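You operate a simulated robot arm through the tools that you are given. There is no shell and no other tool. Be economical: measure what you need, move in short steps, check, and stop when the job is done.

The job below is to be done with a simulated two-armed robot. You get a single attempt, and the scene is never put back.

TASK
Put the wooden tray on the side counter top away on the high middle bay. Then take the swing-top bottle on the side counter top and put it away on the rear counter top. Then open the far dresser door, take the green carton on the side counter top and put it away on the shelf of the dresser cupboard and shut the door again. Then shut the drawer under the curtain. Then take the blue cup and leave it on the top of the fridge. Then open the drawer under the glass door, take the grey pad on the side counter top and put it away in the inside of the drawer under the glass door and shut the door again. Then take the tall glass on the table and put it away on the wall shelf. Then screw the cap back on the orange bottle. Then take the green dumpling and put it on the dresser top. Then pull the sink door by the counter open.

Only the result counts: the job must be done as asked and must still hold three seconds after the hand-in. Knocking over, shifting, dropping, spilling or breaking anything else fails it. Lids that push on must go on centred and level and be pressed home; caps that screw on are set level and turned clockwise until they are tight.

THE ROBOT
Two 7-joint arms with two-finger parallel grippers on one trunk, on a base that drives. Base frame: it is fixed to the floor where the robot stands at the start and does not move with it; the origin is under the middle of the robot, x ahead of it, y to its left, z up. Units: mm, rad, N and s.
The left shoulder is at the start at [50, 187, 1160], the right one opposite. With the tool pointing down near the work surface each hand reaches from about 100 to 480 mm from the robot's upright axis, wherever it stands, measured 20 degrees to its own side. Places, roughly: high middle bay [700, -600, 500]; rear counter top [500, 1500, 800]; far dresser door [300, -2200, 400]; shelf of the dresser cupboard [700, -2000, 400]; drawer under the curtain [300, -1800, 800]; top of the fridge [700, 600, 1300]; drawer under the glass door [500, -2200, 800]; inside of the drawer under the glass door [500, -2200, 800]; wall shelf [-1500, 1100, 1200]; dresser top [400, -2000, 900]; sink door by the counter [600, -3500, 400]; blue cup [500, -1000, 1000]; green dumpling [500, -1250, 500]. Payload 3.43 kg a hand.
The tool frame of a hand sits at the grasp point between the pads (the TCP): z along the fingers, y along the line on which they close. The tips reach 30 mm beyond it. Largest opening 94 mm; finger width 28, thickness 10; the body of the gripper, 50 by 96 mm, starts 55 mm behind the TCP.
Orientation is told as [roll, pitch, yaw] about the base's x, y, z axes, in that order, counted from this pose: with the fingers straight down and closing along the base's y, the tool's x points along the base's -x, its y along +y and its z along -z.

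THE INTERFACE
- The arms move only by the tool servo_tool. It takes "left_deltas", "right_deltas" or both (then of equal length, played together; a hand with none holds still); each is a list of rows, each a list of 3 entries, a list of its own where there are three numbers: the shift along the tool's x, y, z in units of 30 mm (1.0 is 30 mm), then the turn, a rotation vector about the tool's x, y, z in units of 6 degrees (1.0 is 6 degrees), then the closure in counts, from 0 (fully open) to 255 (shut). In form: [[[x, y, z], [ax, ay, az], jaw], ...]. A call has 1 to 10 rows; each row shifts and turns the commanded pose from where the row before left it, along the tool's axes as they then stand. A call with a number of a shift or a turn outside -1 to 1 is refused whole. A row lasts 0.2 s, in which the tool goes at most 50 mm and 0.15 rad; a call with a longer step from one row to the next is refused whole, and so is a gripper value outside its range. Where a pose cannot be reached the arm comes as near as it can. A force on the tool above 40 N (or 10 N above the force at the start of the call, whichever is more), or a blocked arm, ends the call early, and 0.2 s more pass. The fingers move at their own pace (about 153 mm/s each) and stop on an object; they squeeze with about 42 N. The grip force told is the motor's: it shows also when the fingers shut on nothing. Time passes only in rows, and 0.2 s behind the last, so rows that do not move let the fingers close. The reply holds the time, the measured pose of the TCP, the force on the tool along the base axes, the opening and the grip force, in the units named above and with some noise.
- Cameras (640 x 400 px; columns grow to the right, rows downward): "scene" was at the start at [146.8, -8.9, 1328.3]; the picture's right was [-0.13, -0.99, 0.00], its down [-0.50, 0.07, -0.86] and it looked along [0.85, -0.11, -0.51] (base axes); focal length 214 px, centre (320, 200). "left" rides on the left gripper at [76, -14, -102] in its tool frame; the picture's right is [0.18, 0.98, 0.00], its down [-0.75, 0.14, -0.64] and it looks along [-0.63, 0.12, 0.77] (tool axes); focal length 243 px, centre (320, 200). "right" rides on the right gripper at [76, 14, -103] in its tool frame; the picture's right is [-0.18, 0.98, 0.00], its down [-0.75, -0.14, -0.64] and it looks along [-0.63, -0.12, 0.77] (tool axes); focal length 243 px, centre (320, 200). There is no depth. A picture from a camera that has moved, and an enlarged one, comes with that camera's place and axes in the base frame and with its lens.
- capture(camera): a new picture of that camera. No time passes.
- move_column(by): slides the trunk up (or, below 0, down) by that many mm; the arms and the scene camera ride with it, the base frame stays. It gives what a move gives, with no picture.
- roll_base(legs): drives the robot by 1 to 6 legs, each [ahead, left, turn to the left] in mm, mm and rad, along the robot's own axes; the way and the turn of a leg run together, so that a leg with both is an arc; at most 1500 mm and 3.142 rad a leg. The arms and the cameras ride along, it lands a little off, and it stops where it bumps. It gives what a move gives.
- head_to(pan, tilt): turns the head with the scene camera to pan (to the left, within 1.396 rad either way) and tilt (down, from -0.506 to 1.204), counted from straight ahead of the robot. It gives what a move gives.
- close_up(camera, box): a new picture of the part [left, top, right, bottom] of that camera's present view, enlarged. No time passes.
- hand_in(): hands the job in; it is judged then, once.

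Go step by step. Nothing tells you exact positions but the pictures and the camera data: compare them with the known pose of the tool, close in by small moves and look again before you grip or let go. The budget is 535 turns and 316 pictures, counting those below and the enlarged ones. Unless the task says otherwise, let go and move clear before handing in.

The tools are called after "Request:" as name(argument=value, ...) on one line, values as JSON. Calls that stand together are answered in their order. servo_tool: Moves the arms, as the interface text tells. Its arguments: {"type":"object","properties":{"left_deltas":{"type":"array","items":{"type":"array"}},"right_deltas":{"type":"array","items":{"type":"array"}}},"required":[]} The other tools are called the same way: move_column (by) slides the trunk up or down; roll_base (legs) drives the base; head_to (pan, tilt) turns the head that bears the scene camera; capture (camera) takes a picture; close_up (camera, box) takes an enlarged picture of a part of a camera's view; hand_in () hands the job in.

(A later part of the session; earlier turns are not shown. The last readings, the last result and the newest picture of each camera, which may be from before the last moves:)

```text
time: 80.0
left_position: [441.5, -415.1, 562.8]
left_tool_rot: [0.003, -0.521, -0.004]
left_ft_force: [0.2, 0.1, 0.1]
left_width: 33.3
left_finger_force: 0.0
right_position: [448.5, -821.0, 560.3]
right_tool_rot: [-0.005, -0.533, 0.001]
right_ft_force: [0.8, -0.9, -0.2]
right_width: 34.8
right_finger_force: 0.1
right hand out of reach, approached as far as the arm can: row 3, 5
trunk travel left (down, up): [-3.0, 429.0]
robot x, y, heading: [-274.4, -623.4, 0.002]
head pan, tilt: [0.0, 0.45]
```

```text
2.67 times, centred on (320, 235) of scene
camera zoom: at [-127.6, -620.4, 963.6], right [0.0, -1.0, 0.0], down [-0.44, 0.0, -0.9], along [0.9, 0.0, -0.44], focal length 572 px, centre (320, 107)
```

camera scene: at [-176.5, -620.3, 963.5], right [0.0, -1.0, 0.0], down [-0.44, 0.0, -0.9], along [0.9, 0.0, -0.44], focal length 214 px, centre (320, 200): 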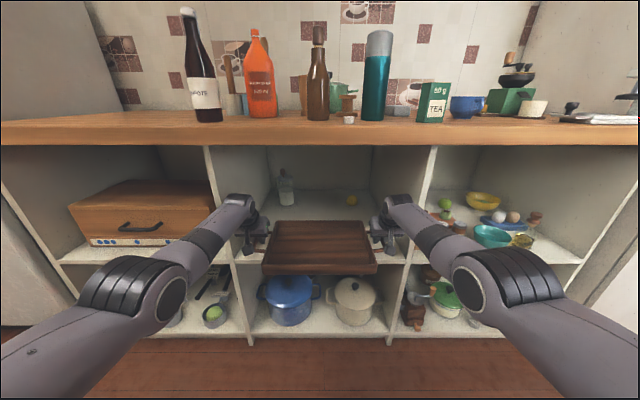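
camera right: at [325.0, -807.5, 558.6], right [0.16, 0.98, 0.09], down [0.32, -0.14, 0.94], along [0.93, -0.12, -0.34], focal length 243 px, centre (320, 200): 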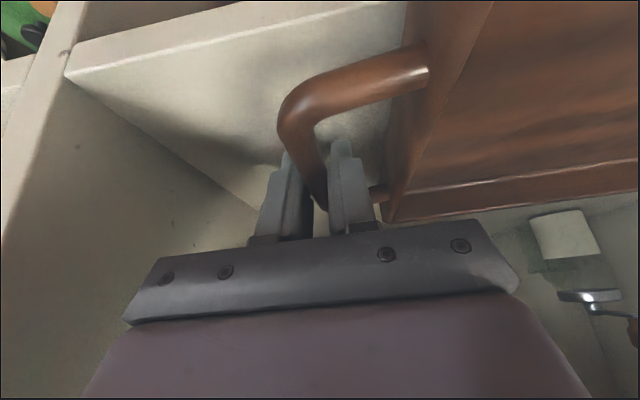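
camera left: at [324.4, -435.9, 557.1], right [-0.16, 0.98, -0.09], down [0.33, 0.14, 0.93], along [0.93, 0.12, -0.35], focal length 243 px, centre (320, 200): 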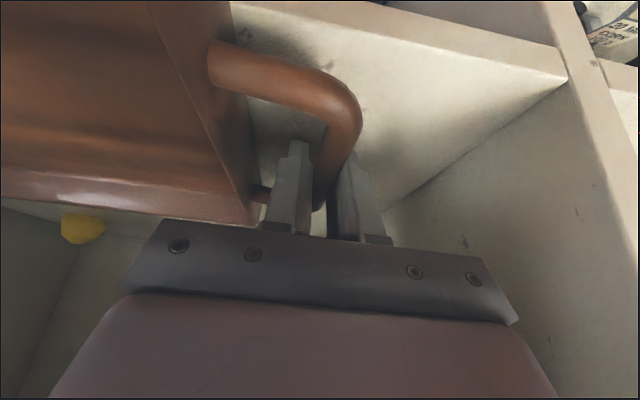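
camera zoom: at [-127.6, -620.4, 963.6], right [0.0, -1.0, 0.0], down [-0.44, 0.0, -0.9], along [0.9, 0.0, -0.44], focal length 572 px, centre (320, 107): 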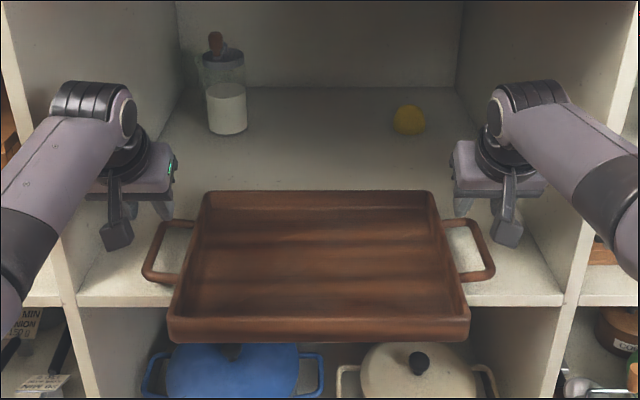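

Request:
roll_base(legs=[[-210, 0, 0]])

Request:
servo_tool(left_deltas=[[[0.25, -0.6, 0.43], [0, 0, 0], 255], [[0.25, -0.6, 0.43], [0, 0, 0], 255], [[0.25, -0.6, 0.43], [0, 0, 0], 255], [[0, -0.6, 0], [0, 0, 0], 255], [[0, -0.6, 0], [0, 0, 0], 255]], right_deltas=[[[0.25, 0.6, 0.43], [0, 0, 0], 255], [[0.25, 0.6, 0.43], [0, 0, 0], 255], [[0.25, 0.6, 0.43], [0, 0, 0], 255], [[0, 0.6, 0], [0, 0, 0], 255], [[0, 0.6, 0], [0, 0, 0], 255]])

Request:
capture(camera="scene")

```text
time: 81.6
left_position: [233.0, -415.5, 560.9]
left_tool_rot: [0.003, -0.521, -0.003]
left_ft_force: [-0.5, 0.1, 0.7]
left_width: 33.0
left_finger_force: 0.1
right_position: [240.4, -821.2, 559.7]
right_tool_rot: [-0.005, -0.534, 0.0]
right_ft_force: [-0.6, -0.2, 0.1]
right_width: 35.2
right_finger_force: 0.0
trunk travel left (down, up): [-3.0, 429.0]
robot x, y, heading: [-486.9, -625.2, -0.001]
head pan, tilt: [0.0, 0.45]
```

```text
time: 82.8
left_position: [222.7, -501.5, 516.6]
left_tool_rot: [0.001, -0.524, -0.003]
left_ft_force: [-0.1, -0.1, -0.3]
left_width: 0.0
left_finger_force: 33.2
left hand out of reach, approached as far as the arm can: row 3, 4, 5
right_position: [221.6, -735.9, 518.3]
right_tool_rot: [-0.004, -0.531, -0.001]
right_ft_force: [0.1, 1.0, -0.2]
right_width: 0.0
right_finger_force: 33.4
right hand out of reach, approached as far as the arm can: row 1, 2, 3, 4, 5
trunk travel left (down, up): [-3.0, 429.0]
robot x, y, heading: [-482.7, -626.9, -0.0]
head pan, tilt: [0.0, 0.45]
```

```text
254 pictures are left
camera scene: at [-336.8, -620.1, 963.6], right [0.0, -1.0, 0.0], down [-0.44, 0.0, -0.9], along [0.9, 0.0, -0.44], focal length 214 px, centre (320, 200)
```

scene: 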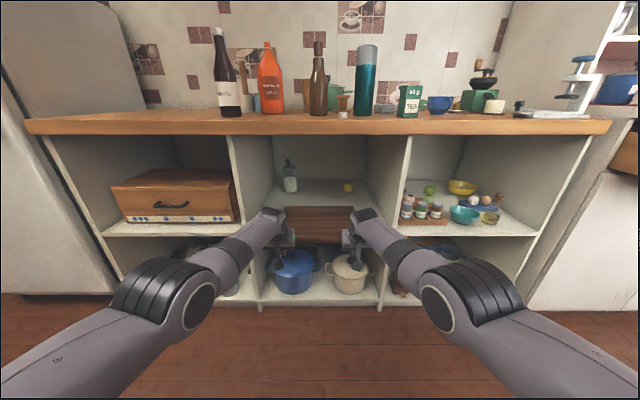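

Request:
roll_base(legs=[[60, 0, 0]])

Request:
close_up(camera="scene", box=[200, 160, 440, 310])

```text
time: 83.8
left_position: [282.2, -500.9, 518.5]
left_tool_rot: [0.003, -0.524, -0.003]
left_ft_force: [-0.3, 0.2, -0.6]
left_width: 0.2
left_finger_force: 32.7
right_position: [279.5, -736.4, 517.9]
right_tool_rot: [-0.005, -0.533, 0.0]
right_ft_force: [-0.1, 0.1, -0.1]
right_width: 0.2
right_finger_force: 33.0
trunk travel left (down, up): [-3.0, 429.0]
robot x, y, heading: [-427.6, -621.0, -0.003]
head pan, tilt: [0.0, 0.45]
```

```text
2.67 times, centred on (320, 235) of scene
camera zoom: at [-277.2, -620.3, 963.6], right [0.0, -1.0, 0.0], down [-0.44, 0.0, -0.9], along [0.9, 0.0, -0.44], focal length 572 px, centre (320, 107)
```

zoom: 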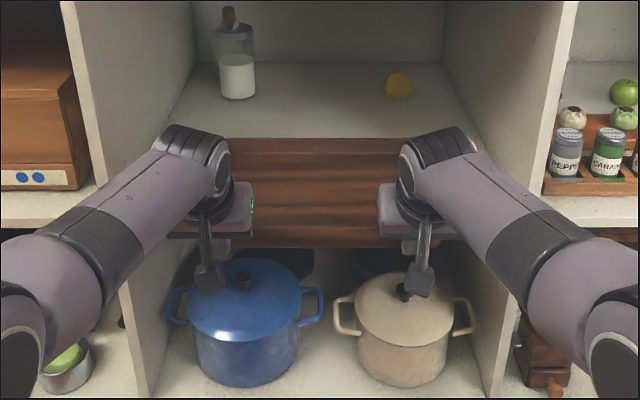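

Request:
roll_base(legs=[[80, 0, 0]])

Request:
close_up(camera="scene", box=[200, 160, 440, 310])

```text
time: 84.8
left_position: [359.4, -502.1, 517.6]
left_tool_rot: [0.004, -0.522, -0.002]
left_ft_force: [-0.7, -0.4, -0.7]
left_width: 0.1
left_finger_force: 32.9
right_position: [357.3, -737.1, 517.7]
right_tool_rot: [-0.005, -0.534, 0.0]
right_ft_force: [0.2, 0.0, 0.4]
right_width: 0.0
right_finger_force: 32.8
trunk travel left (down, up): [-3.0, 429.0]
robot x, y, heading: [-350.1, -623.7, -0.004]
head pan, tilt: [0.0, 0.45]
```

```text
2.67 times, centred on (320, 235) of scene
camera zoom: at [-198.6, -620.5, 963.6], right [0.0, -1.0, 0.0], down [-0.44, 0.0, -0.9], along [0.9, 0.0, -0.44], focal length 572 px, centre (320, 107)
```

zoom: 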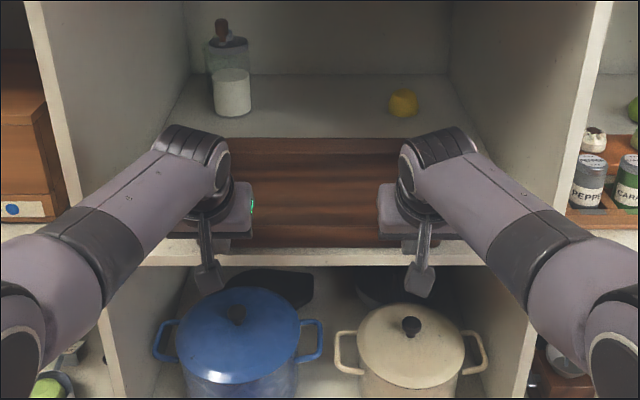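

Request:
roll_base(legs=[[22, 0, 0]])

Request:
roll_base(legs=[[-250, 0, 0]])

Request:
close_up(camera="scene", box=[200, 100, 440, 250])

```text
time: 85.7
left_position: [382.3, -502.4, 517.6]
left_tool_rot: [0.004, -0.523, -0.003]
left_ft_force: [-0.2, -0.1, 0.6]
left_width: 0.0
left_finger_force: 33.2
right_position: [381.8, -737.1, 517.7]
right_tool_rot: [-0.004, -0.532, 0.0]
right_ft_force: [0.2, 0.1, -0.1]
right_width: 0.0
right_finger_force: 32.7
trunk travel left (down, up): [-3.0, 429.0]
robot x, y, heading: [-327.5, -620.6, -0.0]
head pan, tilt: [0.0, 0.45]
```

```text
time: 87.5
left_position: [127.9, -505.9, 517.8]
left_tool_rot: [0.004, -0.521, -0.01]
left_ft_force: [0.1, -0.1, 0.1]
left_width: 0.0
left_finger_force: 33.4
right_position: [123.7, -739.5, 517.6]
right_tool_rot: [-0.003, -0.534, -0.007]
right_ft_force: [0.5, 0.0, -0.3]
right_width: 0.0
right_finger_force: 32.7
trunk travel left (down, up): [-3.0, 429.0]
robot x, y, heading: [-581.5, -621.9, -0.012]
head pan, tilt: [0.0, 0.45]
```

```text
2.67 times, centred on (320, 175) of scene
camera zoom: at [-432.4, -620.1, 963.6], right [-0.01, -1.0, 0.0], down [-0.44, 0.0, -0.9], along [0.9, -0.01, -0.44], focal length 572 px, centre (320, 267)
```

zoom: 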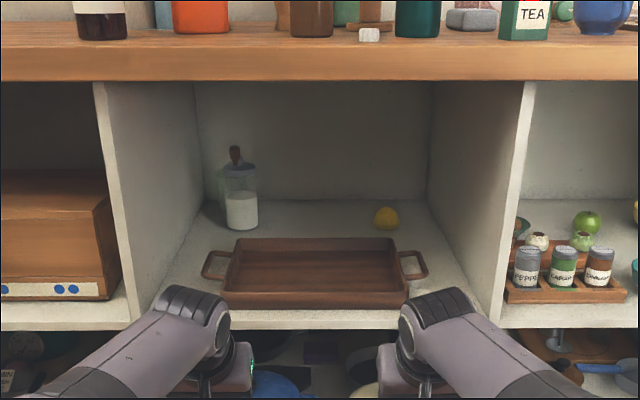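

Request:
move_column(by=372)

Request:
head_to(pan=0, tilt=0.35)

Request:
close_up(camera="scene", box=[160, 120, 400, 270])

Request:
close_up(camera="scene", box=[340, 120, 580, 270])

```text
time: 91.1
left_position: [127.2, -505.8, 890.4]
left_tool_rot: [0.004, -0.522, -0.011]
left_ft_force: [0.7, -0.1, -0.1]
left_width: 0.3
left_finger_force: 33.2
right_position: [123.3, -741.6, 889.4]
right_tool_rot: [-0.004, -0.533, -0.007]
right_ft_force: [0.5, 0.8, -0.3]
right_width: 0.1
right_finger_force: 33.3
trunk travel left (down, up): [-375.0, 57.0]
robot x, y, heading: [-584.7, -621.2, -0.014]
head pan, tilt: [0.0, 0.45]
```

```text
time: 91.8
left_position: [127.4, -505.6, 889.8]
left_tool_rot: [0.004, -0.525, -0.011]
left_ft_force: [-0.3, -0.4, 0.6]
left_width: 0.0
left_finger_force: 33.1
right_position: [123.7, -741.2, 888.5]
right_tool_rot: [-0.002, -0.531, -0.008]
right_ft_force: [0.4, 0.4, 0.1]
right_width: 0.0
right_finger_force: 33.2
trunk travel left (down, up): [-375.0, 57.0]
robot x, y, heading: [-585.0, -624.2, -0.009]
head pan, tilt: [0.0, 0.351]
```

```text
2.67 times, centred on (280, 195) of scene
camera zoom: at [-431.2, -620.1, 1344.8], right [-0.01, -1.0, 0.0], down [-0.34, 0.0, -0.94], along [0.94, -0.01, -0.34], focal length 572 px, centre (427, 213)
```

zoom: 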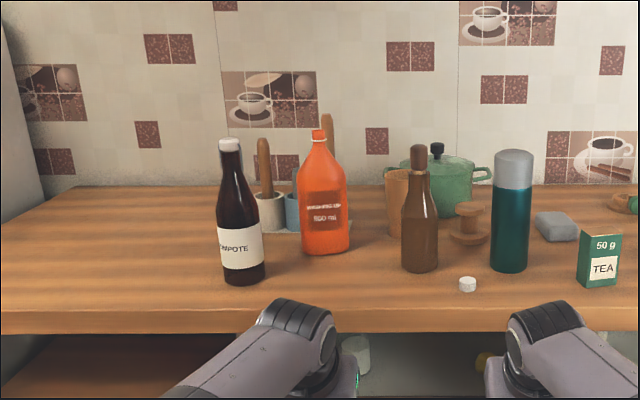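

```text
2.67 times, centred on (460, 195) of scene
camera zoom: at [-431.2, -620.1, 1344.8], right [-0.01, -1.0, 0.0], down [-0.34, 0.0, -0.94], along [0.94, -0.01, -0.34], focal length 572 px, centre (-53, 213)
```

zoom: 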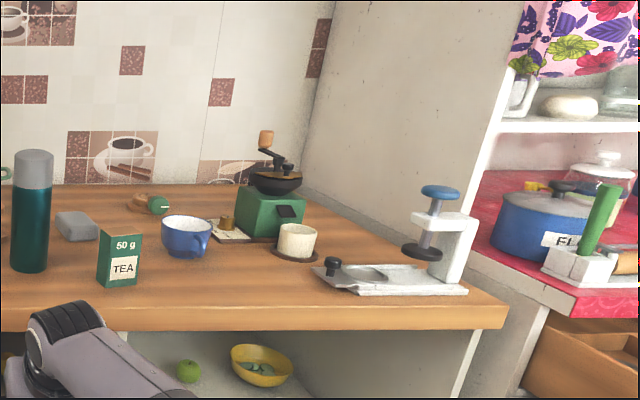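

Request:
close_up(camera="scene", box=[190, 155, 270, 205])

Request:
close_up(camera="scene", box=[280, 165, 360, 215])

```text
8.00 times, centred on (230, 180) of scene
camera zoom: at [-431.2, -620.1, 1344.8], right [-0.01, -1.0, 0.0], down [-0.34, 0.0, -0.94], along [0.94, -0.01, -0.34], focal length 1716 px, centre (1040, 360)
```

zoom: 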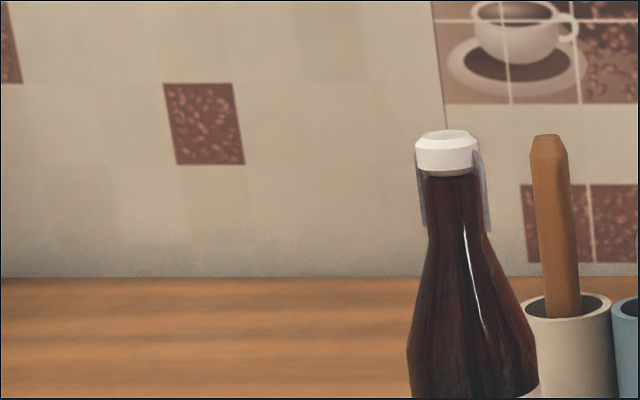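

```text
8.00 times, centred on (320, 190) of scene
camera zoom: at [-431.2, -620.1, 1344.8], right [-0.01, -1.0, 0.0], down [-0.34, 0.0, -0.94], along [0.94, -0.01, -0.34], focal length 1716 px, centre (320, 280)
```

zoom: 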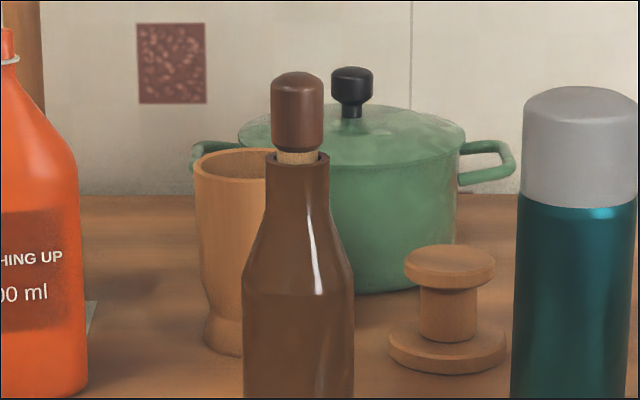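

Request:
servo_tool(right_deltas=[[[-0.3, 0, -0.5], [0, -1, 0], 0], [[-0.3, 0, -0.5], [0, -1, 0], 0], [[0, 0, 0], [0, -0.5, 0], 0]], left_deltas=[[[-0.3, 0, -0.5], [0, -1, 0], 0], [[-0.3, 0, -0.5], [0, -1, 0], 0], [[0, 0, 0], [0, -0.5, 0], 0]])

Request:
servo_tool(right_deltas=[[[0.15, -0.42, -0.89], [0, 0, 0], 0], [[0.15, -0.42, -0.89], [0, 0, 0], 0], [[0.15, -0.42, -0.89], [0, 0, 0], 0], [[0.15, -0.42, -0.89], [0, 0, 0], 0], [[0.15, -0.42, -0.89], [0, 0, 0], 0], [[0.15, -0.42, -0.89], [0, 0, 0], 0], [[0.15, -0.42, -0.89], [0, 0, 0], 0], [[0.15, -0.42, -0.89], [0, 0, 0], 0]], left_deltas=[[[-0.3, 0.3, 0], [0, -0.6, 0], 0], [[-0.3, 0.3, 0], [0, -0.6, 0], 0], [[-0.3, 0.3, 0], [0, -0.6, 0], 0], [[-0.3, 0.3, 0], [0, -0.6, 0], 0], [[-0.3, 0.3, 0], [0, -0.6, 0], 0], [[-0.3, 0.3, 0], [0, -0.6, 0], 0], [[-0.3, 0.3, 0], [0, -0.6, 0], 0], [[-0.3, 0.3, 0], [0, -0.6, 0], 0]])

Request:
servo_tool(right_deltas=[[[0.17, -0.81, -0.84], [0, 0, 0], 0], [[0.17, -0.81, -0.84], [0, 0, 0], 0], [[0.17, -0.81, -0.84], [0, 0, 0], 0], [[0.17, -0.81, -0.84], [0, 0, 0], 0], [[0.17, -0.81, -0.84], [0, 0, 0], 0], [[0.17, -0.81, -0.84], [0, 0, 0], 0], [[0.17, -0.81, -0.84], [0, 0, 0], 0]])

Request:
capture(camera="scene")

```text
time: 92.6
left_position: [162.5, -514.9, 917.7]
left_tool_rot: [0.004, -0.784, -0.012]
left_ft_force: [0.1, 0.1, 0.0]
left_width: 94.1
left_finger_force: 0.0
left hand out of reach, approached as far as the arm can: row 1, 2, 3
right_position: [158.4, -731.9, 918.8]
right_tool_rot: [-0.003, -0.796, -0.006]
right_ft_force: [-0.4, -0.6, 0.4]
right_width: 94.0
right_finger_force: 0.0
right hand out of reach, approached as far as the arm can: row 1, 2, 3
trunk travel left (down, up): [-375.0, 57.0]
robot x, y, heading: [-577.8, -621.8, -0.01]
head pan, tilt: [0.0, 0.351]
```

```text
time: 94.4
left_position: [219.2, -447.8, 975.4]
left_tool_rot: [0.009, -1.288, -0.02]
left_ft_force: [-0.2, 0.1, 0.5]
left_width: 93.8
left_finger_force: 0.2
left hand out of reach, approached as far as the arm can: row 1, 2, 4, 6
right_position: [181.2, -791.3, 1024.0]
right_tool_rot: [-0.003, -0.794, -0.005]
right_ft_force: [-0.2, -0.8, 0.0]
right_width: 94.1
right_finger_force: 0.1
right hand out of reach, approached as far as the arm can: row 1, 2, 3, 4, 5, 6, 7, 8
trunk travel left (down, up): [-375.0, 57.0]
robot x, y, heading: [-581.5, -623.9, -0.006]
head pan, tilt: [0.0, 0.351]
```

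```text
time: 96.0
left_position: [220.6, -447.8, 973.8]
left_tool_rot: [0.009, -1.289, -0.019]
left_ft_force: [0.0, 0.2, -0.1]
left_width: 94.1
left_finger_force: 0.1
right_position: [169.0, -963.0, 1138.5]
right_tool_rot: [-0.005, -0.795, -0.009]
right_ft_force: [0.0, -0.4, 0.4]
right_width: 93.9
right_finger_force: 0.1
right hand out of reach, approached as far as the arm can: row 1, 2, 3, 4, 5, 6, 7
trunk travel left (down, up): [-375.0, 57.0]
robot x, y, heading: [-581.2, -619.3, -0.01]
head pan, tilt: [0.0, 0.351]
```

```text
246 pictures are left
camera scene: at [-431.5, -620.4, 1344.8], right [-0.01, -1.0, 0.0], down [-0.34, 0.0, -0.94], along [0.94, -0.01, -0.34], focal length 214 px, centre (320, 200)
```

scene: 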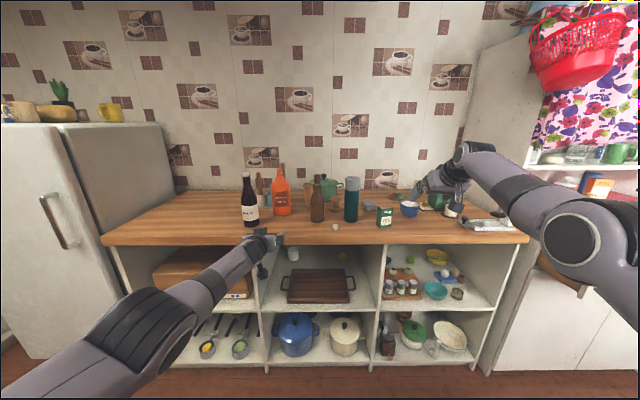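

Request:
servo_tool(right_deltas=[[[0, 0, 0], [0, -1, 0], 0], [[0, 0, 0], [0, -1, 0], 0], [[0, 0, 0], [0, -1, 0], 0], [[0, 0, 0], [0, -1, 0], 0], [[0, 0, 0], [0, -1, 0], 0]])

Request:
servo_tool(right_deltas=[[[0.26, 0, -0.97], [0, 0, 0], 0], [[0.26, 0, -0.97], [0, 0, 0], 0], [[0.26, 0, -0.97], [0, 0, 0], 0], [[0.26, 0, -0.97], [0, 0, 0], 0], [[0.26, 0, -0.97], [0, 0, 0], 0], [[0.26, 0, -0.97], [0, 0, 0], 0], [[0.26, 0, -0.97], [0, 0, 0], 0], [[0.26, 0, -0.97], [0, 0, 0], 0], [[0.26, 0, -0.97], [0, 0, 0], 0], [[0.26, 0, -0.97], [0, 0, 0], 0]])

```text
time: 97.2
left_position: [219.5, -446.7, 974.2]
left_tool_rot: [0.008, -1.288, -0.018]
left_ft_force: [0.2, 0.3, 0.6]
left_width: 94.1
left_finger_force: 0.1
right_position: [227.7, -969.4, 1145.5]
right_tool_rot: [-0.015, -1.319, 0.004]
right_ft_force: [-0.1, 0.4, -1.0]
right_width: 93.8
right_finger_force: 0.0
right hand out of reach, approached as far as the arm can: row 1, 2, 3, 4, 5
trunk travel left (down, up): [-375.0, 57.0]
robot x, y, heading: [-581.1, -621.4, -0.01]
head pan, tilt: [0.0, 0.351]
```

```text
time: 99.4
left_position: [220.2, -447.1, 974.8]
left_tool_rot: [0.008, -1.289, -0.019]
left_ft_force: [-0.3, -0.7, -0.3]
left_width: 94.0
left_finger_force: 0.1
right_position: [223.8, -984.7, 1153.0]
right_tool_rot: [-0.01, -1.318, 0.0]
right_ft_force: [1.1, 0.2, -0.5]
right_width: 93.8
right_finger_force: 0.0
right hand out of reach, approached as far as the arm can: row 1, 2, 3, 4, 5, 6, 7, 8, 9, 10
trunk travel left (down, up): [-375.0, 57.0]
robot x, y, heading: [-581.8, -621.5, -0.012]
head pan, tilt: [0.0, 0.351]
```

Request:
servo_tool(right_deltas=[[[0.6, 0.6, 0], [0, 0, 0], 0], [[0.6, 0.6, 0], [0, 0, 0], 0], [[0.6, 0.6, 0], [0, 0, 0], 0], [[0.6, 0.6, 0], [0, 0, 0], 0], [[0.6, 0.6, 0], [0, 0, 0], 0]])

Request:
servo_tool(right_deltas=[[[0.1, 0.15, -0.5], [0, 0, 0], 0], [[0.1, 0.15, -0.5], [0, 0, 0], 0], [[0.1, 0.15, -0.5], [0, 0, 0], 0], [[0.1, 0.15, -0.5], [0, 0, 0], 0]])

Request:
head_to(pan=-0.6, tilt=0.6)

Request:
capture(camera="scene")

```text
time: 100.6
left_position: [220.6, -447.1, 974.2]
left_tool_rot: [0.009, -1.286, -0.018]
left_ft_force: [-0.1, 0.0, -0.1]
left_width: 94.2
left_finger_force: 0.1
right_position: [235.1, -900.0, 1065.7]
right_tool_rot: [-0.016, -1.317, 0.003]
right_ft_force: [-0.1, 0.1, 0.1]
right_width: 94.0
right_finger_force: 0.0
right hand out of reach, approached as far as the arm can: row 1, 2, 3, 4, 5
trunk travel left (down, up): [-375.0, 57.0]
robot x, y, heading: [-579.8, -621.3, -0.007]
head pan, tilt: [0.0, 0.351]
```

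```text
time: 101.6
left_position: [219.9, -447.3, 974.4]
left_tool_rot: [0.008, -1.285, -0.017]
left_ft_force: [0.3, -1.7, -0.6]
left_width: 94.2
left_finger_force: 0.0
right_position: [234.7, -886.1, 1063.1]
right_tool_rot: [-0.012, -1.318, 0.002]
right_ft_force: [-0.4, 0.0, 0.1]
right_width: 93.9
right_finger_force: 0.1
right hand out of reach, approached as far as the arm can: row 1, 2, 3, 4
trunk travel left (down, up): [-375.0, 57.0]
robot x, y, heading: [-578.9, -618.0, -0.011]
head pan, tilt: [0.0, 0.351]
```

```text
time: 102.6
left_position: [219.8, -446.1, 974.1]
left_tool_rot: [0.009, -1.285, -0.018]
left_ft_force: [-0.1, 0.6, 0.9]
left_width: 94.1
left_finger_force: 0.0
right_position: [233.4, -887.2, 1063.5]
right_tool_rot: [-0.012, -1.318, 0.002]
right_ft_force: [0.7, 0.0, 1.3]
right_width: 94.0
right_finger_force: 0.1
trunk travel left (down, up): [-375.0, 57.0]
robot x, y, heading: [-579.8, -625.6, -0.011]
head pan, tilt: [-0.6, 0.6]
```

```text
245 pictures are left
camera scene: at [-451.9, -669.8, 1322.1], right [-0.57, -0.82, 0.0], down [-0.46, 0.32, -0.83], along [0.68, -0.47, -0.56], focal length 214 px, centre (320, 200)
```

scene: 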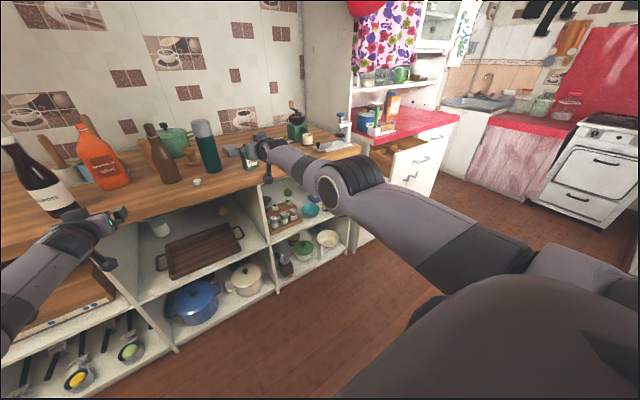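

Request:
servo_tool(left_deltas=[[[0.28, 0, -0.96], [0, 0, 0], 0], [[0.28, 0, -0.96], [0, 0, 0], 0], [[0.28, 0, -0.96], [0, 0, 0], 0], [[0.28, 0, -0.96], [0, 0, 0], 0]], right_deltas=[[[-0.8, 0, 0], [0, 0, 0], 0], [[-0.8, 0, 0], [0, 0, 0], 0], [[-0.8, 0, 0], [0, 0, 0], 0], [[-0.8, 0, 0], [0, 0, 0], 0]])

Request:
servo_tool(left_deltas=[[[-0.8, 0, 0], [0, 0, 0], 0], [[-0.8, 0, 0], [0, 0, 0], 0], [[-0.8, 0, 0], [0, 0, 0], 0], [[-0.8, 0, 0], [0, 0, 0], 0]], right_deltas=[[[0.3, 0, -0.96], [0, 1, 0], 0], [[0.4, 0, -0.9], [0, 1, 0], 0], [[0.4, 0, -0.9], [0, 1, 0], 0], [[0.5, 0, -0.8], [0, 1, 0], 0]])

```text
time: 103.6
left_position: [213.4, -457.2, 954.4]
left_tool_rot: [0.008, -1.29, -0.015]
left_ft_force: [0.0, 0.2, 1.3]
left_width: 94.0
left_finger_force: 0.1
left hand out of reach, approached as far as the arm can: row 1, 2, 3, 4
right_position: [234.7, -884.1, 1156.9]
right_tool_rot: [-0.013, -1.318, 0.004]
right_ft_force: [-0.5, -0.4, 0.3]
right_width: 94.1
right_finger_force: 0.0
right hand out of reach, approached as far as the arm can: row 1, 2, 3, 4
trunk travel left (down, up): [-375.0, 57.0]
robot x, y, heading: [-583.8, -626.3, -0.012]
head pan, tilt: [-0.6, 0.6]
```

```text
time: 104.6
left_position: [231.5, -444.9, 1037.9]
left_tool_rot: [0.006, -1.287, -0.017]
left_ft_force: [0.2, -0.4, 0.4]
left_width: 94.3
left_finger_force: 0.1
left hand out of reach, approached as far as the arm can: row 3, 4
right_position: [187.4, -884.8, 1167.3]
right_tool_rot: [-0.005, -0.896, -0.005]
right_ft_force: [0.0, -0.3, -0.1]
right_width: 93.8
right_finger_force: 0.1
right hand out of reach, approached as far as the arm can: row 1, 2, 3, 4
trunk travel left (down, up): [-375.0, 57.0]
robot x, y, heading: [-582.8, -624.7, -0.01]
head pan, tilt: [-0.6, 0.6]
```

Request:
servo_tool(right_deltas=[[[0.5, 0.2, -0.8], [0, -1, 0], 0], [[0.4, 0.2, -0.85], [0, -1, 0], 0], [[0.3, 0.2, -0.9], [0, -1, 0], 0], [[0.2, 0.2, -0.95], [0, -1, 0], 0], [[0.1, 0.2, -0.95], [0, -1, 0], 0], [[0, 0.2, -0.95], [0, -1, 0], 0], [[-0.1, 0.2, -0.95], [0, -1, 0], 0], [[-0.2, 0.2, -0.95], [0, -1, 0], 0]], left_deltas=[[[0, 0, 0], [0, 0, 1], 0], [[0, 0, 0], [0, 0, 1], 0], [[0, 0, 0], [0, 0, 1], 0], [[0, 0, 0], [0, 0, 1], 0], [[0.2, 0, -0.9], [0, 0, 0], 0], [[0.2, 0, -0.9], [0, 0, 0], 0], [[0.2, 0, -0.9], [0, 0, 0], 0], [[0.2, 0, -0.9], [0, 0, 0], 0]])

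```text
time: 106.4
left_position: [122.3, -434.0, 1049.3]
left_tool_rot: [0.948, -1.067, -1.018]
left_ft_force: [0.0, 0.3, -0.5]
left_width: 93.9
left_finger_force: 0.1
right_position: [232.5, -820.4, 1243.2]
right_tool_rot: [-3.13, -1.417, 3.128]
right_ft_force: [0.4, -0.3, 0.3]
right_width: 93.9
right_finger_force: 0.0
right hand out of reach, approached as far as the arm can: row 1, 2, 3, 4, 5, 6, 7, 8
trunk travel left (down, up): [-375.0, 57.0]
robot x, y, heading: [-582.0, -620.6, -0.011]
head pan, tilt: [-0.6, 0.6]
```

Request:
servo_tool(right_deltas=[[[0, 0, 0], [0, 1, -1], 0], [[0, 0, 0], [0, 1, -1], 0], [[0, 0, 0], [0, 1, -1], 0], [[0, 0, 0], [0, 1, -1], 0], [[0.2, 0, -0.9], [0, 0, 0], 0], [[0.2, 0, -0.9], [0, 0, 0], 0], [[0.2, 0, -0.9], [0, 0, 0], 0], [[0.2, 0, -0.9], [0, 0, 0], 0]], left_deltas=[[[0, 0, 0], [0, 0, 0], 0], [[0, 0, 0], [0, 0, 0], 0], [[0, 0, 0], [0, 0, 0], 0], [[0, 0, 0], [0, 0, 0], 0], [[0.2, 0, -0.9], [0, 0, -1], 0], [[0.2, 0, -0.9], [0, 0, -1], 0], [[0.2, 0, -0.9], [0, 0, -1], 0], [[0.2, 0, -0.9], [0, 0, -1], 0]])

Request:
capture(camera="scene")

```text
time: 108.2
left_position: [12.3, -428.1, 1055.3]
left_tool_rot: [0.002, -1.288, -0.011]
left_ft_force: [-0.4, -0.6, 0.0]
left_width: 93.9
left_finger_force: 0.0
right_position: [104.2, -819.8, 1243.9]
right_tool_rot: [-1.04, -1.082, 0.995]
right_ft_force: [0.1, -0.1, -0.7]
right_width: 94.1
right_finger_force: 0.1
right hand out of reach, approached as far as the arm can: row 3, 4
trunk travel left (down, up): [-375.0, 57.0]
robot x, y, heading: [-580.8, -620.4, -0.006]
head pan, tilt: [-0.6, 0.6]
```

```text
244 pictures are left
camera scene: at [-452.2, -670.1, 1322.1], right [-0.57, -0.82, 0.0], down [-0.46, 0.32, -0.83], along [0.68, -0.47, -0.56], focal length 214 px, centre (320, 200)
```

scene: 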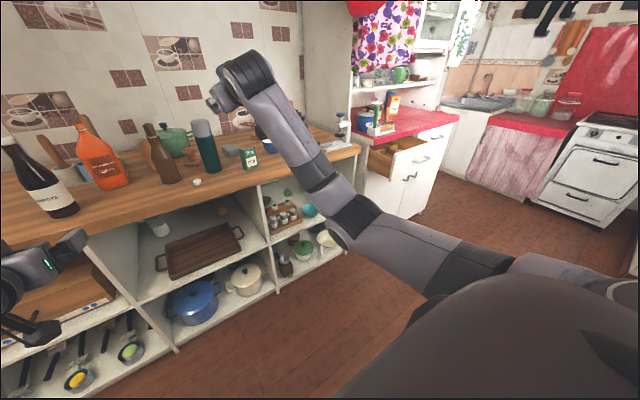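

Request:
servo_tool(right_deltas=[[[0.2, 0, -0.9], [0, 0, 0], 0], [[0.2, 0, -0.9], [0, 0, 0], 0], [[0.2, 0, -0.9], [0, 0, 0.8], 0], [[0.2, 0, -0.9], [0, 0, 0.8], 0], [[0.2, 0, -0.9], [0, 0, 0.8], 0], [[0.2, 0, -0.9], [0, 0, 0.8], 0], [[0.2, 0, -0.9], [0, 0, 0.8], 0], [[0.2, 0, -0.9], [0, 0, 0], 0], [[0.2, 0, -0.9], [0, 0, 0], 0], [[0.2, 0, -0.9], [0, 0, 0], 0]], left_deltas=[[[0.2, 0, -0.9], [0, 0, 0], 0], [[0.2, 0, -0.9], [0, 0, 0], 0], [[0.2, 0, -0.9], [0, 0, 0], 0], [[0.2, 0, -0.9], [0, 0, 0], 0], [[0.2, 0, -0.9], [0, 0, 0], 0], [[0, 0, 0], [0, 0, 0], 0], [[0, 0, 0], [0, 0, 0], 0], [[0, 0, 0], [0, 0, 0], 0], [[0, 0, 0], [0, 0, 0], 0], [[0, 0, 0], [0, 0, 0], 0]])

Request:
capture(camera="scene")

```text
time: 110.4
left_position: [-114.0, -427.7, 1107.7]
left_tool_rot: [0.008, -1.398, -0.016]
left_ft_force: [0.0, 0.2, 0.4]
left_width: 94.0
left_finger_force: 0.0
right_position: [-166.6, -829.0, 1252.2]
right_tool_rot: [-0.272, -1.35, 0.09]
right_ft_force: [0.3, -0.2, 0.2]
right_width: 94.1
right_finger_force: 0.0
trunk travel left (down, up): [-375.0, 57.0]
robot x, y, heading: [-584.1, -623.8, -0.007]
head pan, tilt: [-0.6, 0.6]
```

```text
243 pictures are left
camera scene: at [-451.7, -671.1, 1322.0], right [-0.57, -0.82, 0.0], down [-0.46, 0.32, -0.82], along [0.68, -0.47, -0.57], focal length 214 px, centre (320, 200)
```

scene: 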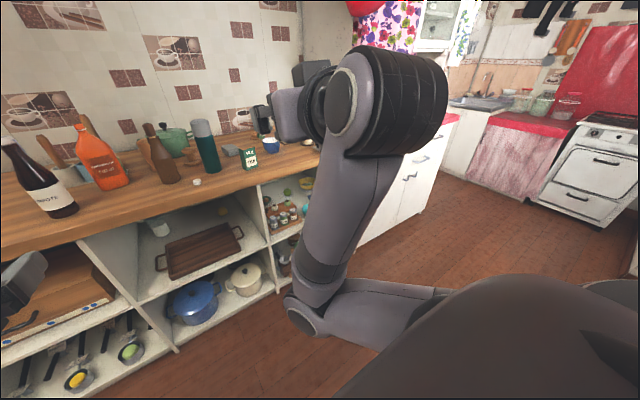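

Request:
roll_base(legs=[[0, 105, 0.008], [430, 0, 0]])

Request:
head_to(pan=0.2, tilt=0.6)

Request:
capture(camera="scene")

Request:
capture(camera="left")

```text
time: 113.8
left_position: [309.1, -313.7, 1107.4]
left_tool_rot: [0.016, -1.398, -0.012]
left_ft_force: [0.5, 0.1, -0.9]
left_width: 93.7
left_finger_force: 0.1
right_position: [261.9, -715.2, 1248.9]
right_tool_rot: [-0.301, -1.338, 0.131]
right_ft_force: [-0.3, -0.4, 0.6]
right_width: 93.8
right_finger_force: 0.0
trunk travel left (down, up): [-375.0, 57.0]
robot x, y, heading: [-153.8, -514.5, -0.004]
head pan, tilt: [-0.6, 0.6]
```

```text
time: 114.9
left_position: [309.8, -315.1, 1107.7]
left_tool_rot: [0.016, -1.4, -0.014]
left_ft_force: [0.0, 0.8, 0.0]
left_width: 94.2
left_finger_force: 0.0
right_position: [263.2, -715.7, 1247.9]
right_tool_rot: [-0.312, -1.341, 0.14]
right_ft_force: [-0.4, 0.9, -0.4]
right_width: 94.0
right_finger_force: 0.0
trunk travel left (down, up): [-375.0, 57.0]
robot x, y, heading: [-155.4, -513.3, -0.001]
head pan, tilt: [0.201, 0.6]
```

```text
242 pictures are left
camera scene: at [-12.2, -492.7, 1322.0], right [0.2, -0.98, 0.0], down [-0.55, -0.11, -0.83], along [0.81, 0.16, -0.56], focal length 214 px, centre (320, 200)
```

scene: 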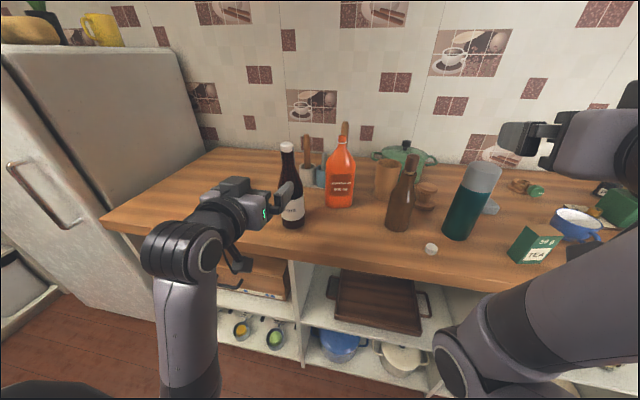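

```text
241 pictures are left
camera left: at [195.9, -327.5, 1050.0], right [-0.03, 0.98, -0.18], down [-0.51, 0.14, 0.85], along [0.86, 0.12, 0.49], focal length 243 px, centre (320, 200)
```

left: 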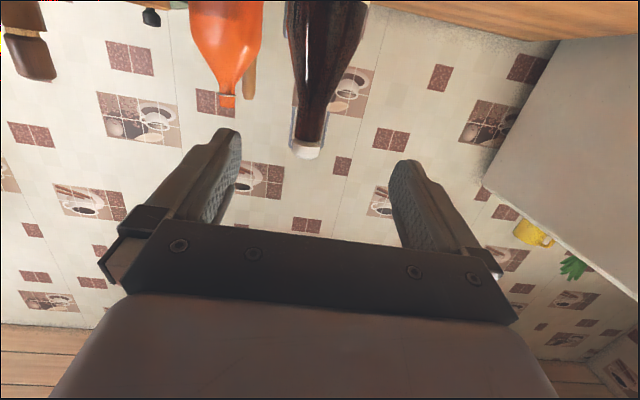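

Request:
servo_tool(left_deltas=[[[0.5, 0, 0], [0, 1, 0], 0], [[0.5, 0, 0], [0, 1, 0], 0], [[0.5, 0, 0.2], [0, 1, 0], 0], [[0.5, 0, 0.3], [0, 1, 0], 0], [[0.5, 0, 0.4], [0, 1, 0], 0]])

Request:
capture(camera="left")

```text
time: 116.1
left_position: [305.5, -313.5, 1024.7]
left_tool_rot: [0.002, -0.872, 0.003]
left_ft_force: [-0.6, 0.0, 0.2]
left_width: 93.7
left_finger_force: 0.1
right_position: [262.6, -714.9, 1247.2]
right_tool_rot: [-0.31, -1.34, 0.138]
right_ft_force: [0.3, -1.2, 0.0]
right_width: 93.9
right_finger_force: 0.1
trunk travel left (down, up): [-375.0, 57.0]
robot x, y, heading: [-154.0, -513.7, -0.008]
head pan, tilt: [0.201, 0.6]
```

```text
240 pictures are left
camera left: at [177.6, -327.9, 1032.0], right [-0.12, 0.98, -0.14], down [-0.01, 0.14, 0.99], along [0.99, 0.12, -0.01], focal length 243 px, centre (320, 200)
```

left: 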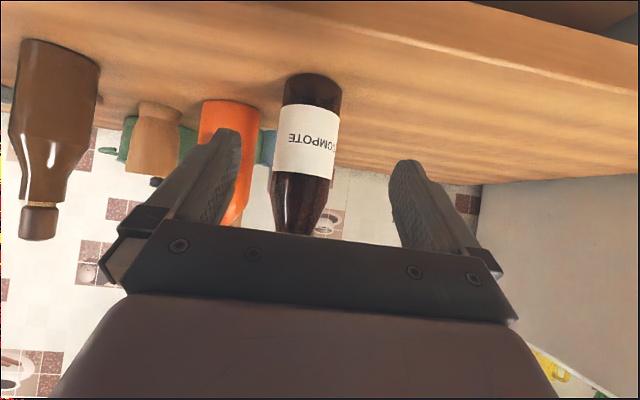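

Request:
servo_tool(left_deltas=[[[-0.395, -0.03, 0.9], [0, 0, 0], 0], [[-0.395, -0.03, 0.9], [0, 0, 0], 0], [[-0.395, -0.03, 0.9], [0, 0, 0], 0]])

Request:
capture(camera="left")

```text
time: 116.9
left_position: [391.1, -316.2, 1000.1]
left_tool_rot: [0.002, -0.876, -0.001]
left_ft_force: [0.0, -0.5, -0.4]
left_width: 93.9
left_finger_force: 0.0
right_position: [262.4, -716.4, 1248.6]
right_tool_rot: [-0.313, -1.338, 0.137]
right_ft_force: [-0.7, 0.2, -0.6]
right_width: 94.0
right_finger_force: 0.1
trunk travel left (down, up): [-375.0, 57.0]
robot x, y, heading: [-160.6, -514.7, -0.005]
head pan, tilt: [0.201, 0.6]
```

```text
239 pictures are left
camera left: at [263.6, -330.0, 1008.2], right [-0.12, 0.98, -0.14], down [-0.01, 0.14, 0.99], along [0.99, 0.12, -0.01], focal length 243 px, centre (320, 200)
```

left: 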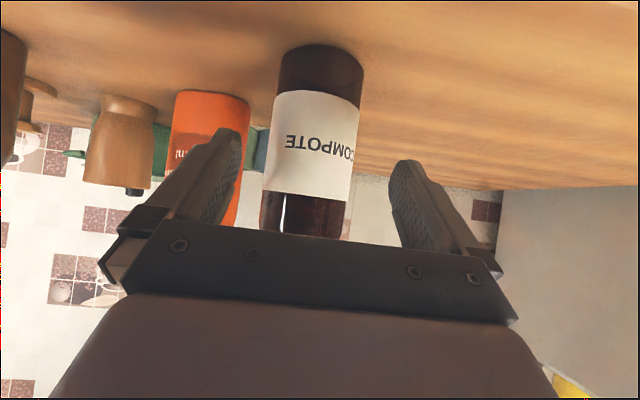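

Request:
servo_tool(left_deltas=[[[-0.395, 0, 0.9], [0, 0, 0], 0], [[-0.395, 0, 0.9], [0, 0, 0], 0], [[-0.395, 0, 0.8], [0, 0, 0], 0]])

Request:
capture(camera="left")

```text
time: 117.7
left_position: [474.8, -317.3, 975.1]
left_tool_rot: [0.002, -0.873, 0.001]
left_ft_force: [-0.3, -0.2, -0.2]
left_width: 93.7
left_finger_force: 0.1
right_position: [263.4, -717.1, 1247.3]
right_tool_rot: [-0.313, -1.339, 0.138]
right_ft_force: [0.0, -0.2, -0.9]
right_width: 94.4
right_finger_force: 0.1
trunk travel left (down, up): [-375.0, 57.0]
robot x, y, heading: [-155.7, -511.4, -0.003]
head pan, tilt: [0.201, 0.6]
```

```text
238 pictures are left
camera left: at [347.1, -331.0, 983.8], right [-0.12, 0.98, -0.14], down [-0.01, 0.14, 0.99], along [0.99, 0.12, -0.01], focal length 243 px, centre (320, 200)
```

left: 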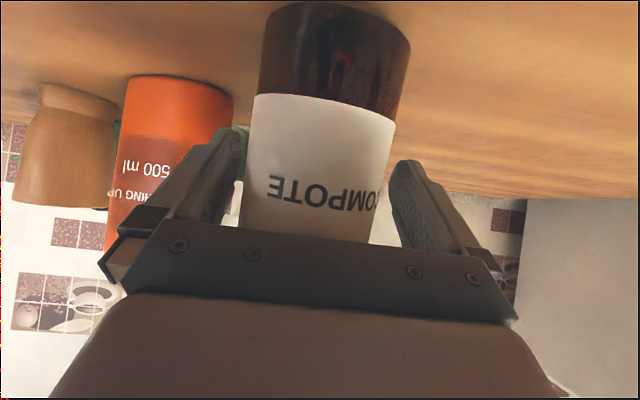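

Request:
servo_tool(left_deltas=[[[-0.1, 0.05, 0.15], [0, 0, 0], 0], [[0, 0, 0], [0, 0, 0], 255], [[0, 0, 0], [0, 0, 0], 255], [[0, 0, 0], [0, 0, 0], 255]])

Request:
servo_tool(left_deltas=[[[-0.15, 0, -0.13], [0, 0, 0], 255], [[-0.2, 0, -0.17], [0, 0, 0], 255], [[-0.3, 0, -0.25], [0, 0, 0], 255], [[-0.3, 0, -0.25], [0, 0, 0], 255], [[-0.3, 0, -0.25], [0, 0, 0], 255]])

Request:
capture(camera="scene")

```text
time: 118.7
left_position: [479.3, -315.6, 977.6]
left_tool_rot: [0.004, -0.877, 0.0]
left_ft_force: [2.8, -3.1, 1.6]
left_width: 72.0
left_finger_force: 42.0
right_position: [263.2, -716.4, 1246.8]
right_tool_rot: [-0.311, -1.339, 0.135]
right_ft_force: [-0.4, -0.2, -0.4]
right_width: 93.7
right_finger_force: 0.1
trunk travel left (down, up): [-375.0, 57.0]
robot x, y, heading: [-153.4, -513.0, -0.003]
head pan, tilt: [0.201, 0.6]
```

```text
time: 119.9
left_position: [479.5, -314.8, 1026.3]
left_tool_rot: [0.002, -0.872, 0.001]
left_ft_force: [0.4, -0.5, -8.1]
left_width: 72.1
left_finger_force: 41.6
right_position: [264.0, -716.3, 1247.8]
right_tool_rot: [-0.314, -1.34, 0.139]
right_ft_force: [-0.2, 0.1, 0.3]
right_width: 94.1
right_finger_force: 0.2
trunk travel left (down, up): [-375.0, 57.0]
robot x, y, heading: [-154.8, -513.5, -0.0]
head pan, tilt: [0.201, 0.6]
```

```text
237 pictures are left
camera scene: at [-11.4, -492.4, 1321.9], right [0.2, -0.98, 0.0], down [-0.55, -0.11, -0.82], along [0.81, 0.16, -0.57], focal length 214 px, centre (320, 200)
```

scene: 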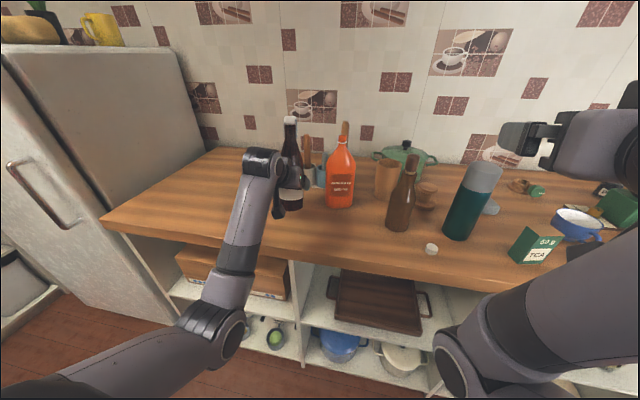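

Request:
roll_base(legs=[[-400, 0, 0], [0, 0, 1.05], [600, 80, 0]])

Request:
head_to(pan=0.0, tilt=0.4)

Request:
capture(camera="scene")

Request:
head_to(pan=1.3, tilt=0.4)

Request:
capture(camera="scene")

```text
time: 128.1
left_position: [-218.5, 695.6, 1025.0]
left_tool_rot: [0.003, -0.873, 1.077]
left_ft_force: [-0.4, -0.3, -8.0]
left_width: 71.9
left_finger_force: 42.6
right_position: [31.5, 315.4, 1248.4]
right_tool_rot: [-0.314, -1.339, 1.216]
right_ft_force: [-0.1, 0.2, 0.8]
right_width: 94.3
right_finger_force: 0.1
trunk travel left (down, up): [-375.0, 57.0]
robot x, y, heading: [-341.9, 40.3, 1.08]
head pan, tilt: [0.201, 0.6]
```

```text
time: 128.8
left_position: [-219.0, 694.6, 1024.4]
left_tool_rot: [0.002, -0.869, 1.078]
left_ft_force: [0.6, -0.7, -8.0]
left_width: 71.5
left_finger_force: 42.2
right_position: [31.4, 313.9, 1247.3]
right_tool_rot: [-0.317, -1.338, 1.218]
right_ft_force: [-0.6, 0.6, -0.2]
right_width: 93.8
right_finger_force: 0.0
trunk travel left (down, up): [-375.0, 57.0]
robot x, y, heading: [-348.2, 40.7, 1.076]
head pan, tilt: [0.0, 0.4]
```

```text
236 pictures are left
camera scene: at [-274.7, 177.9, 1340.1], right [0.88, -0.47, 0.0], down [-0.18, -0.34, -0.92], along [0.44, 0.81, -0.39], focal length 214 px, centre (320, 200)
```

scene: 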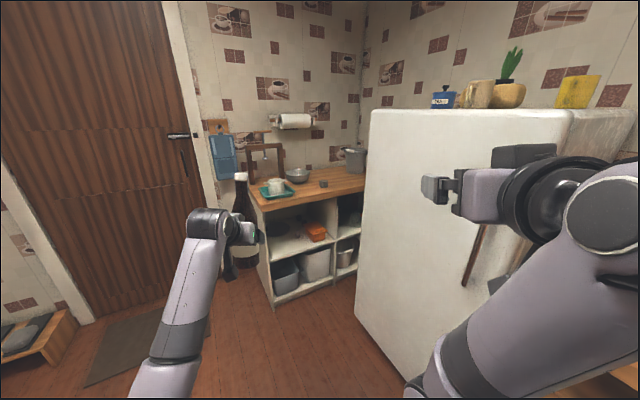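

```text
time: 130.3
left_position: [-218.4, 694.6, 1025.1]
left_tool_rot: [0.004, -0.872, 1.077]
left_ft_force: [-0.2, -0.5, -8.2]
left_width: 71.8
left_finger_force: 41.9
right_position: [31.4, 313.6, 1247.4]
right_tool_rot: [-0.317, -1.338, 1.217]
right_ft_force: [1.3, 0.5, 0.5]
right_width: 94.3
right_finger_force: 0.1
trunk travel left (down, up): [-375.0, 57.0]
robot x, y, heading: [-348.5, 42.5, 1.072]
head pan, tilt: [1.3, 0.4]
```

```text
235 pictures are left
camera scene: at [-385.4, 160.6, 1340.1], right [0.69, 0.72, 0.0], down [0.28, -0.27, -0.92], along [-0.66, 0.64, -0.39], focal length 214 px, centre (320, 200)
```

scene: 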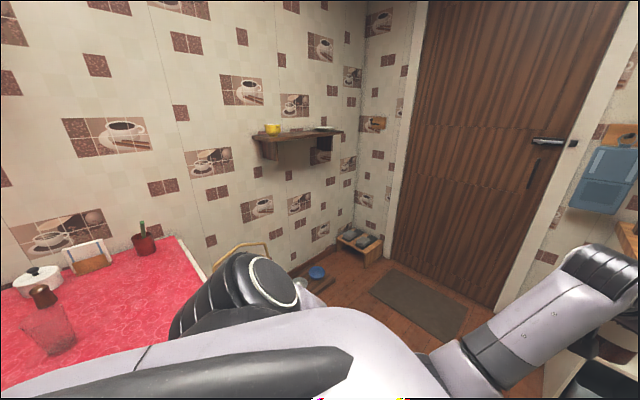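

Request:
servo_tool(left_deltas=[[[0, -0.7, 0], [0, 0, 0], 255], [[0, -0.9, 0], [0, 0, 0], 255], [[0, -0.9, 0], [0, 0, 0], 255], [[0, -0.9, 0], [0, 0, 0], 255], [[0, -0.9, 0], [0, 0, 0], 255], [[0, -0.9, 0], [0, 0, 0], 255], [[0, -0.9, 0], [0, 0, 0], 255], [[0, -0.7, 0], [0, 0, 0], 255]])

Request:
roll_base(legs=[[0, 0, 0.27], [450, 0, 0]])

Request:
head_to(pan=0.0, tilt=0.5)

Request:
capture(camera="scene")

```text
time: 132.1
left_position: [-82.1, 641.5, 1004.0]
left_tool_rot: [0.107, -0.866, 1.082]
left_ft_force: [0.3, 0.1, -8.3]
left_width: 71.7
left_finger_force: 41.7
right_position: [32.4, 314.2, 1247.5]
right_tool_rot: [-0.314, -1.339, 1.214]
right_ft_force: [0.9, 0.2, -0.4]
right_width: 93.9
right_finger_force: 0.1
trunk travel left (down, up): [-375.0, 57.0]
robot x, y, heading: [-342.5, 39.9, 1.079]
head pan, tilt: [1.3, 0.4]
```

```text
time: 135.7
left_position: [-132.7, 1133.4, 1010.7]
left_tool_rot: [0.102, -0.874, 1.337]
left_ft_force: [0.0, 0.4, -8.7]
left_width: 72.1
left_finger_force: 41.9
right_position: [58.4, 843.4, 1246.5]
right_tool_rot: [-0.313, -1.339, 1.47]
right_ft_force: [-0.2, 0.4, -0.3]
right_width: 94.0
right_finger_force: 0.1
trunk travel left (down, up): [-375.0, 57.0]
robot x, y, heading: [-236.2, 486.0, 1.332]
head pan, tilt: [1.3, 0.4]
```

```text
time: 137.2
left_position: [-135.8, 1133.7, 1010.3]
left_tool_rot: [0.107, -0.875, 1.336]
left_ft_force: [-0.8, -0.7, -8.9]
left_width: 71.9
left_finger_force: 42.2
right_position: [58.0, 843.0, 1247.2]
right_tool_rot: [-0.318, -1.338, 1.471]
right_ft_force: [-0.2, -1.0, 0.8]
right_width: 93.8
right_finger_force: 0.1
trunk travel left (down, up): [-375.0, 57.0]
robot x, y, heading: [-240.2, 484.6, 1.332]
head pan, tilt: [0.0, 0.499]
```

```text
234 pictures are left
camera scene: at [-204.1, 633.0, 1331.0], right [0.97, -0.24, 0.0], down [-0.11, -0.47, -0.88], along [0.21, 0.85, -0.48], focal length 214 px, centre (320, 200)
```

scene: 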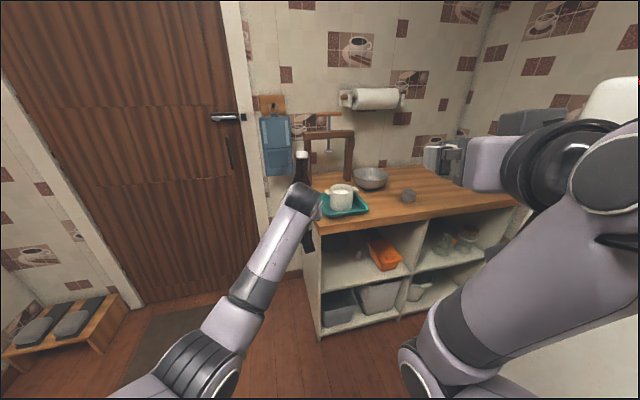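

Request:
roll_base(legs=[[0, 0, -0.38], [250, 30, 0]])

Request:
capture(camera="scene")

Request:
capture(camera="left")

```text
time: 140.2
left_position: [216.6, 1283.8, 1009.4]
left_tool_rot: [0.109, -0.872, 0.969]
left_ft_force: [-0.1, -0.2, -9.0]
left_width: 71.7
left_finger_force: 42.0
right_position: [292.0, 942.1, 1246.8]
right_tool_rot: [-0.315, -1.337, 1.105]
right_ft_force: [0.1, 0.2, -0.1]
right_width: 94.1
right_finger_force: 0.0
trunk travel left (down, up): [-375.0, 57.0]
robot x, y, heading: [-117.3, 719.5, 0.964]
head pan, tilt: [0.0, 0.499]
```

```text
233 pictures are left
camera scene: at [-29.5, 840.5, 1330.9], right [0.82, -0.57, 0.0], down [-0.27, -0.39, -0.88], along [0.5, 0.72, -0.48], focal length 214 px, centre (320, 200)
```

scene: 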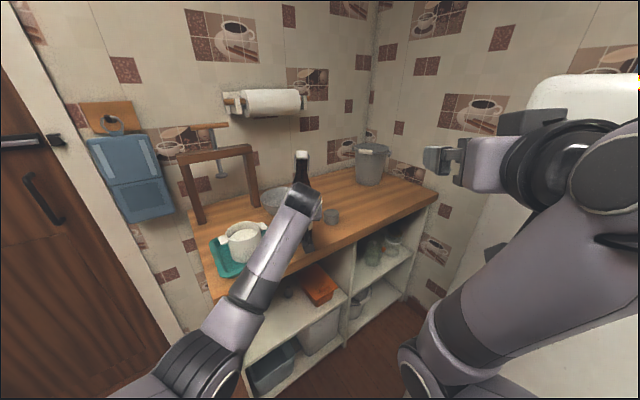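

```text
232 pictures are left
camera left: at [165.6, 1166.4, 1015.6], right [-0.92, 0.39, -0.07], down [-0.07, 0.03, 1.0], along [0.39, 0.92, 0.0], focal length 243 px, centre (320, 200)
```

left: 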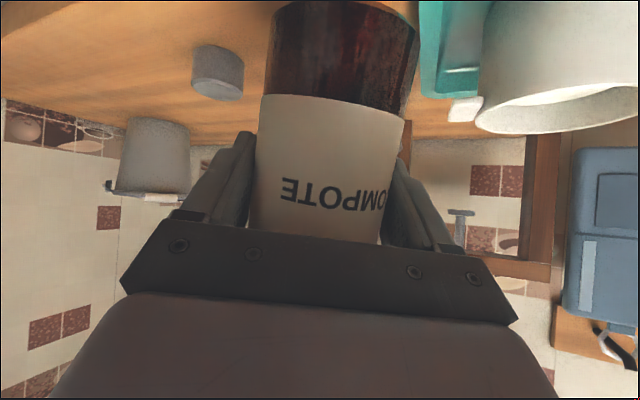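

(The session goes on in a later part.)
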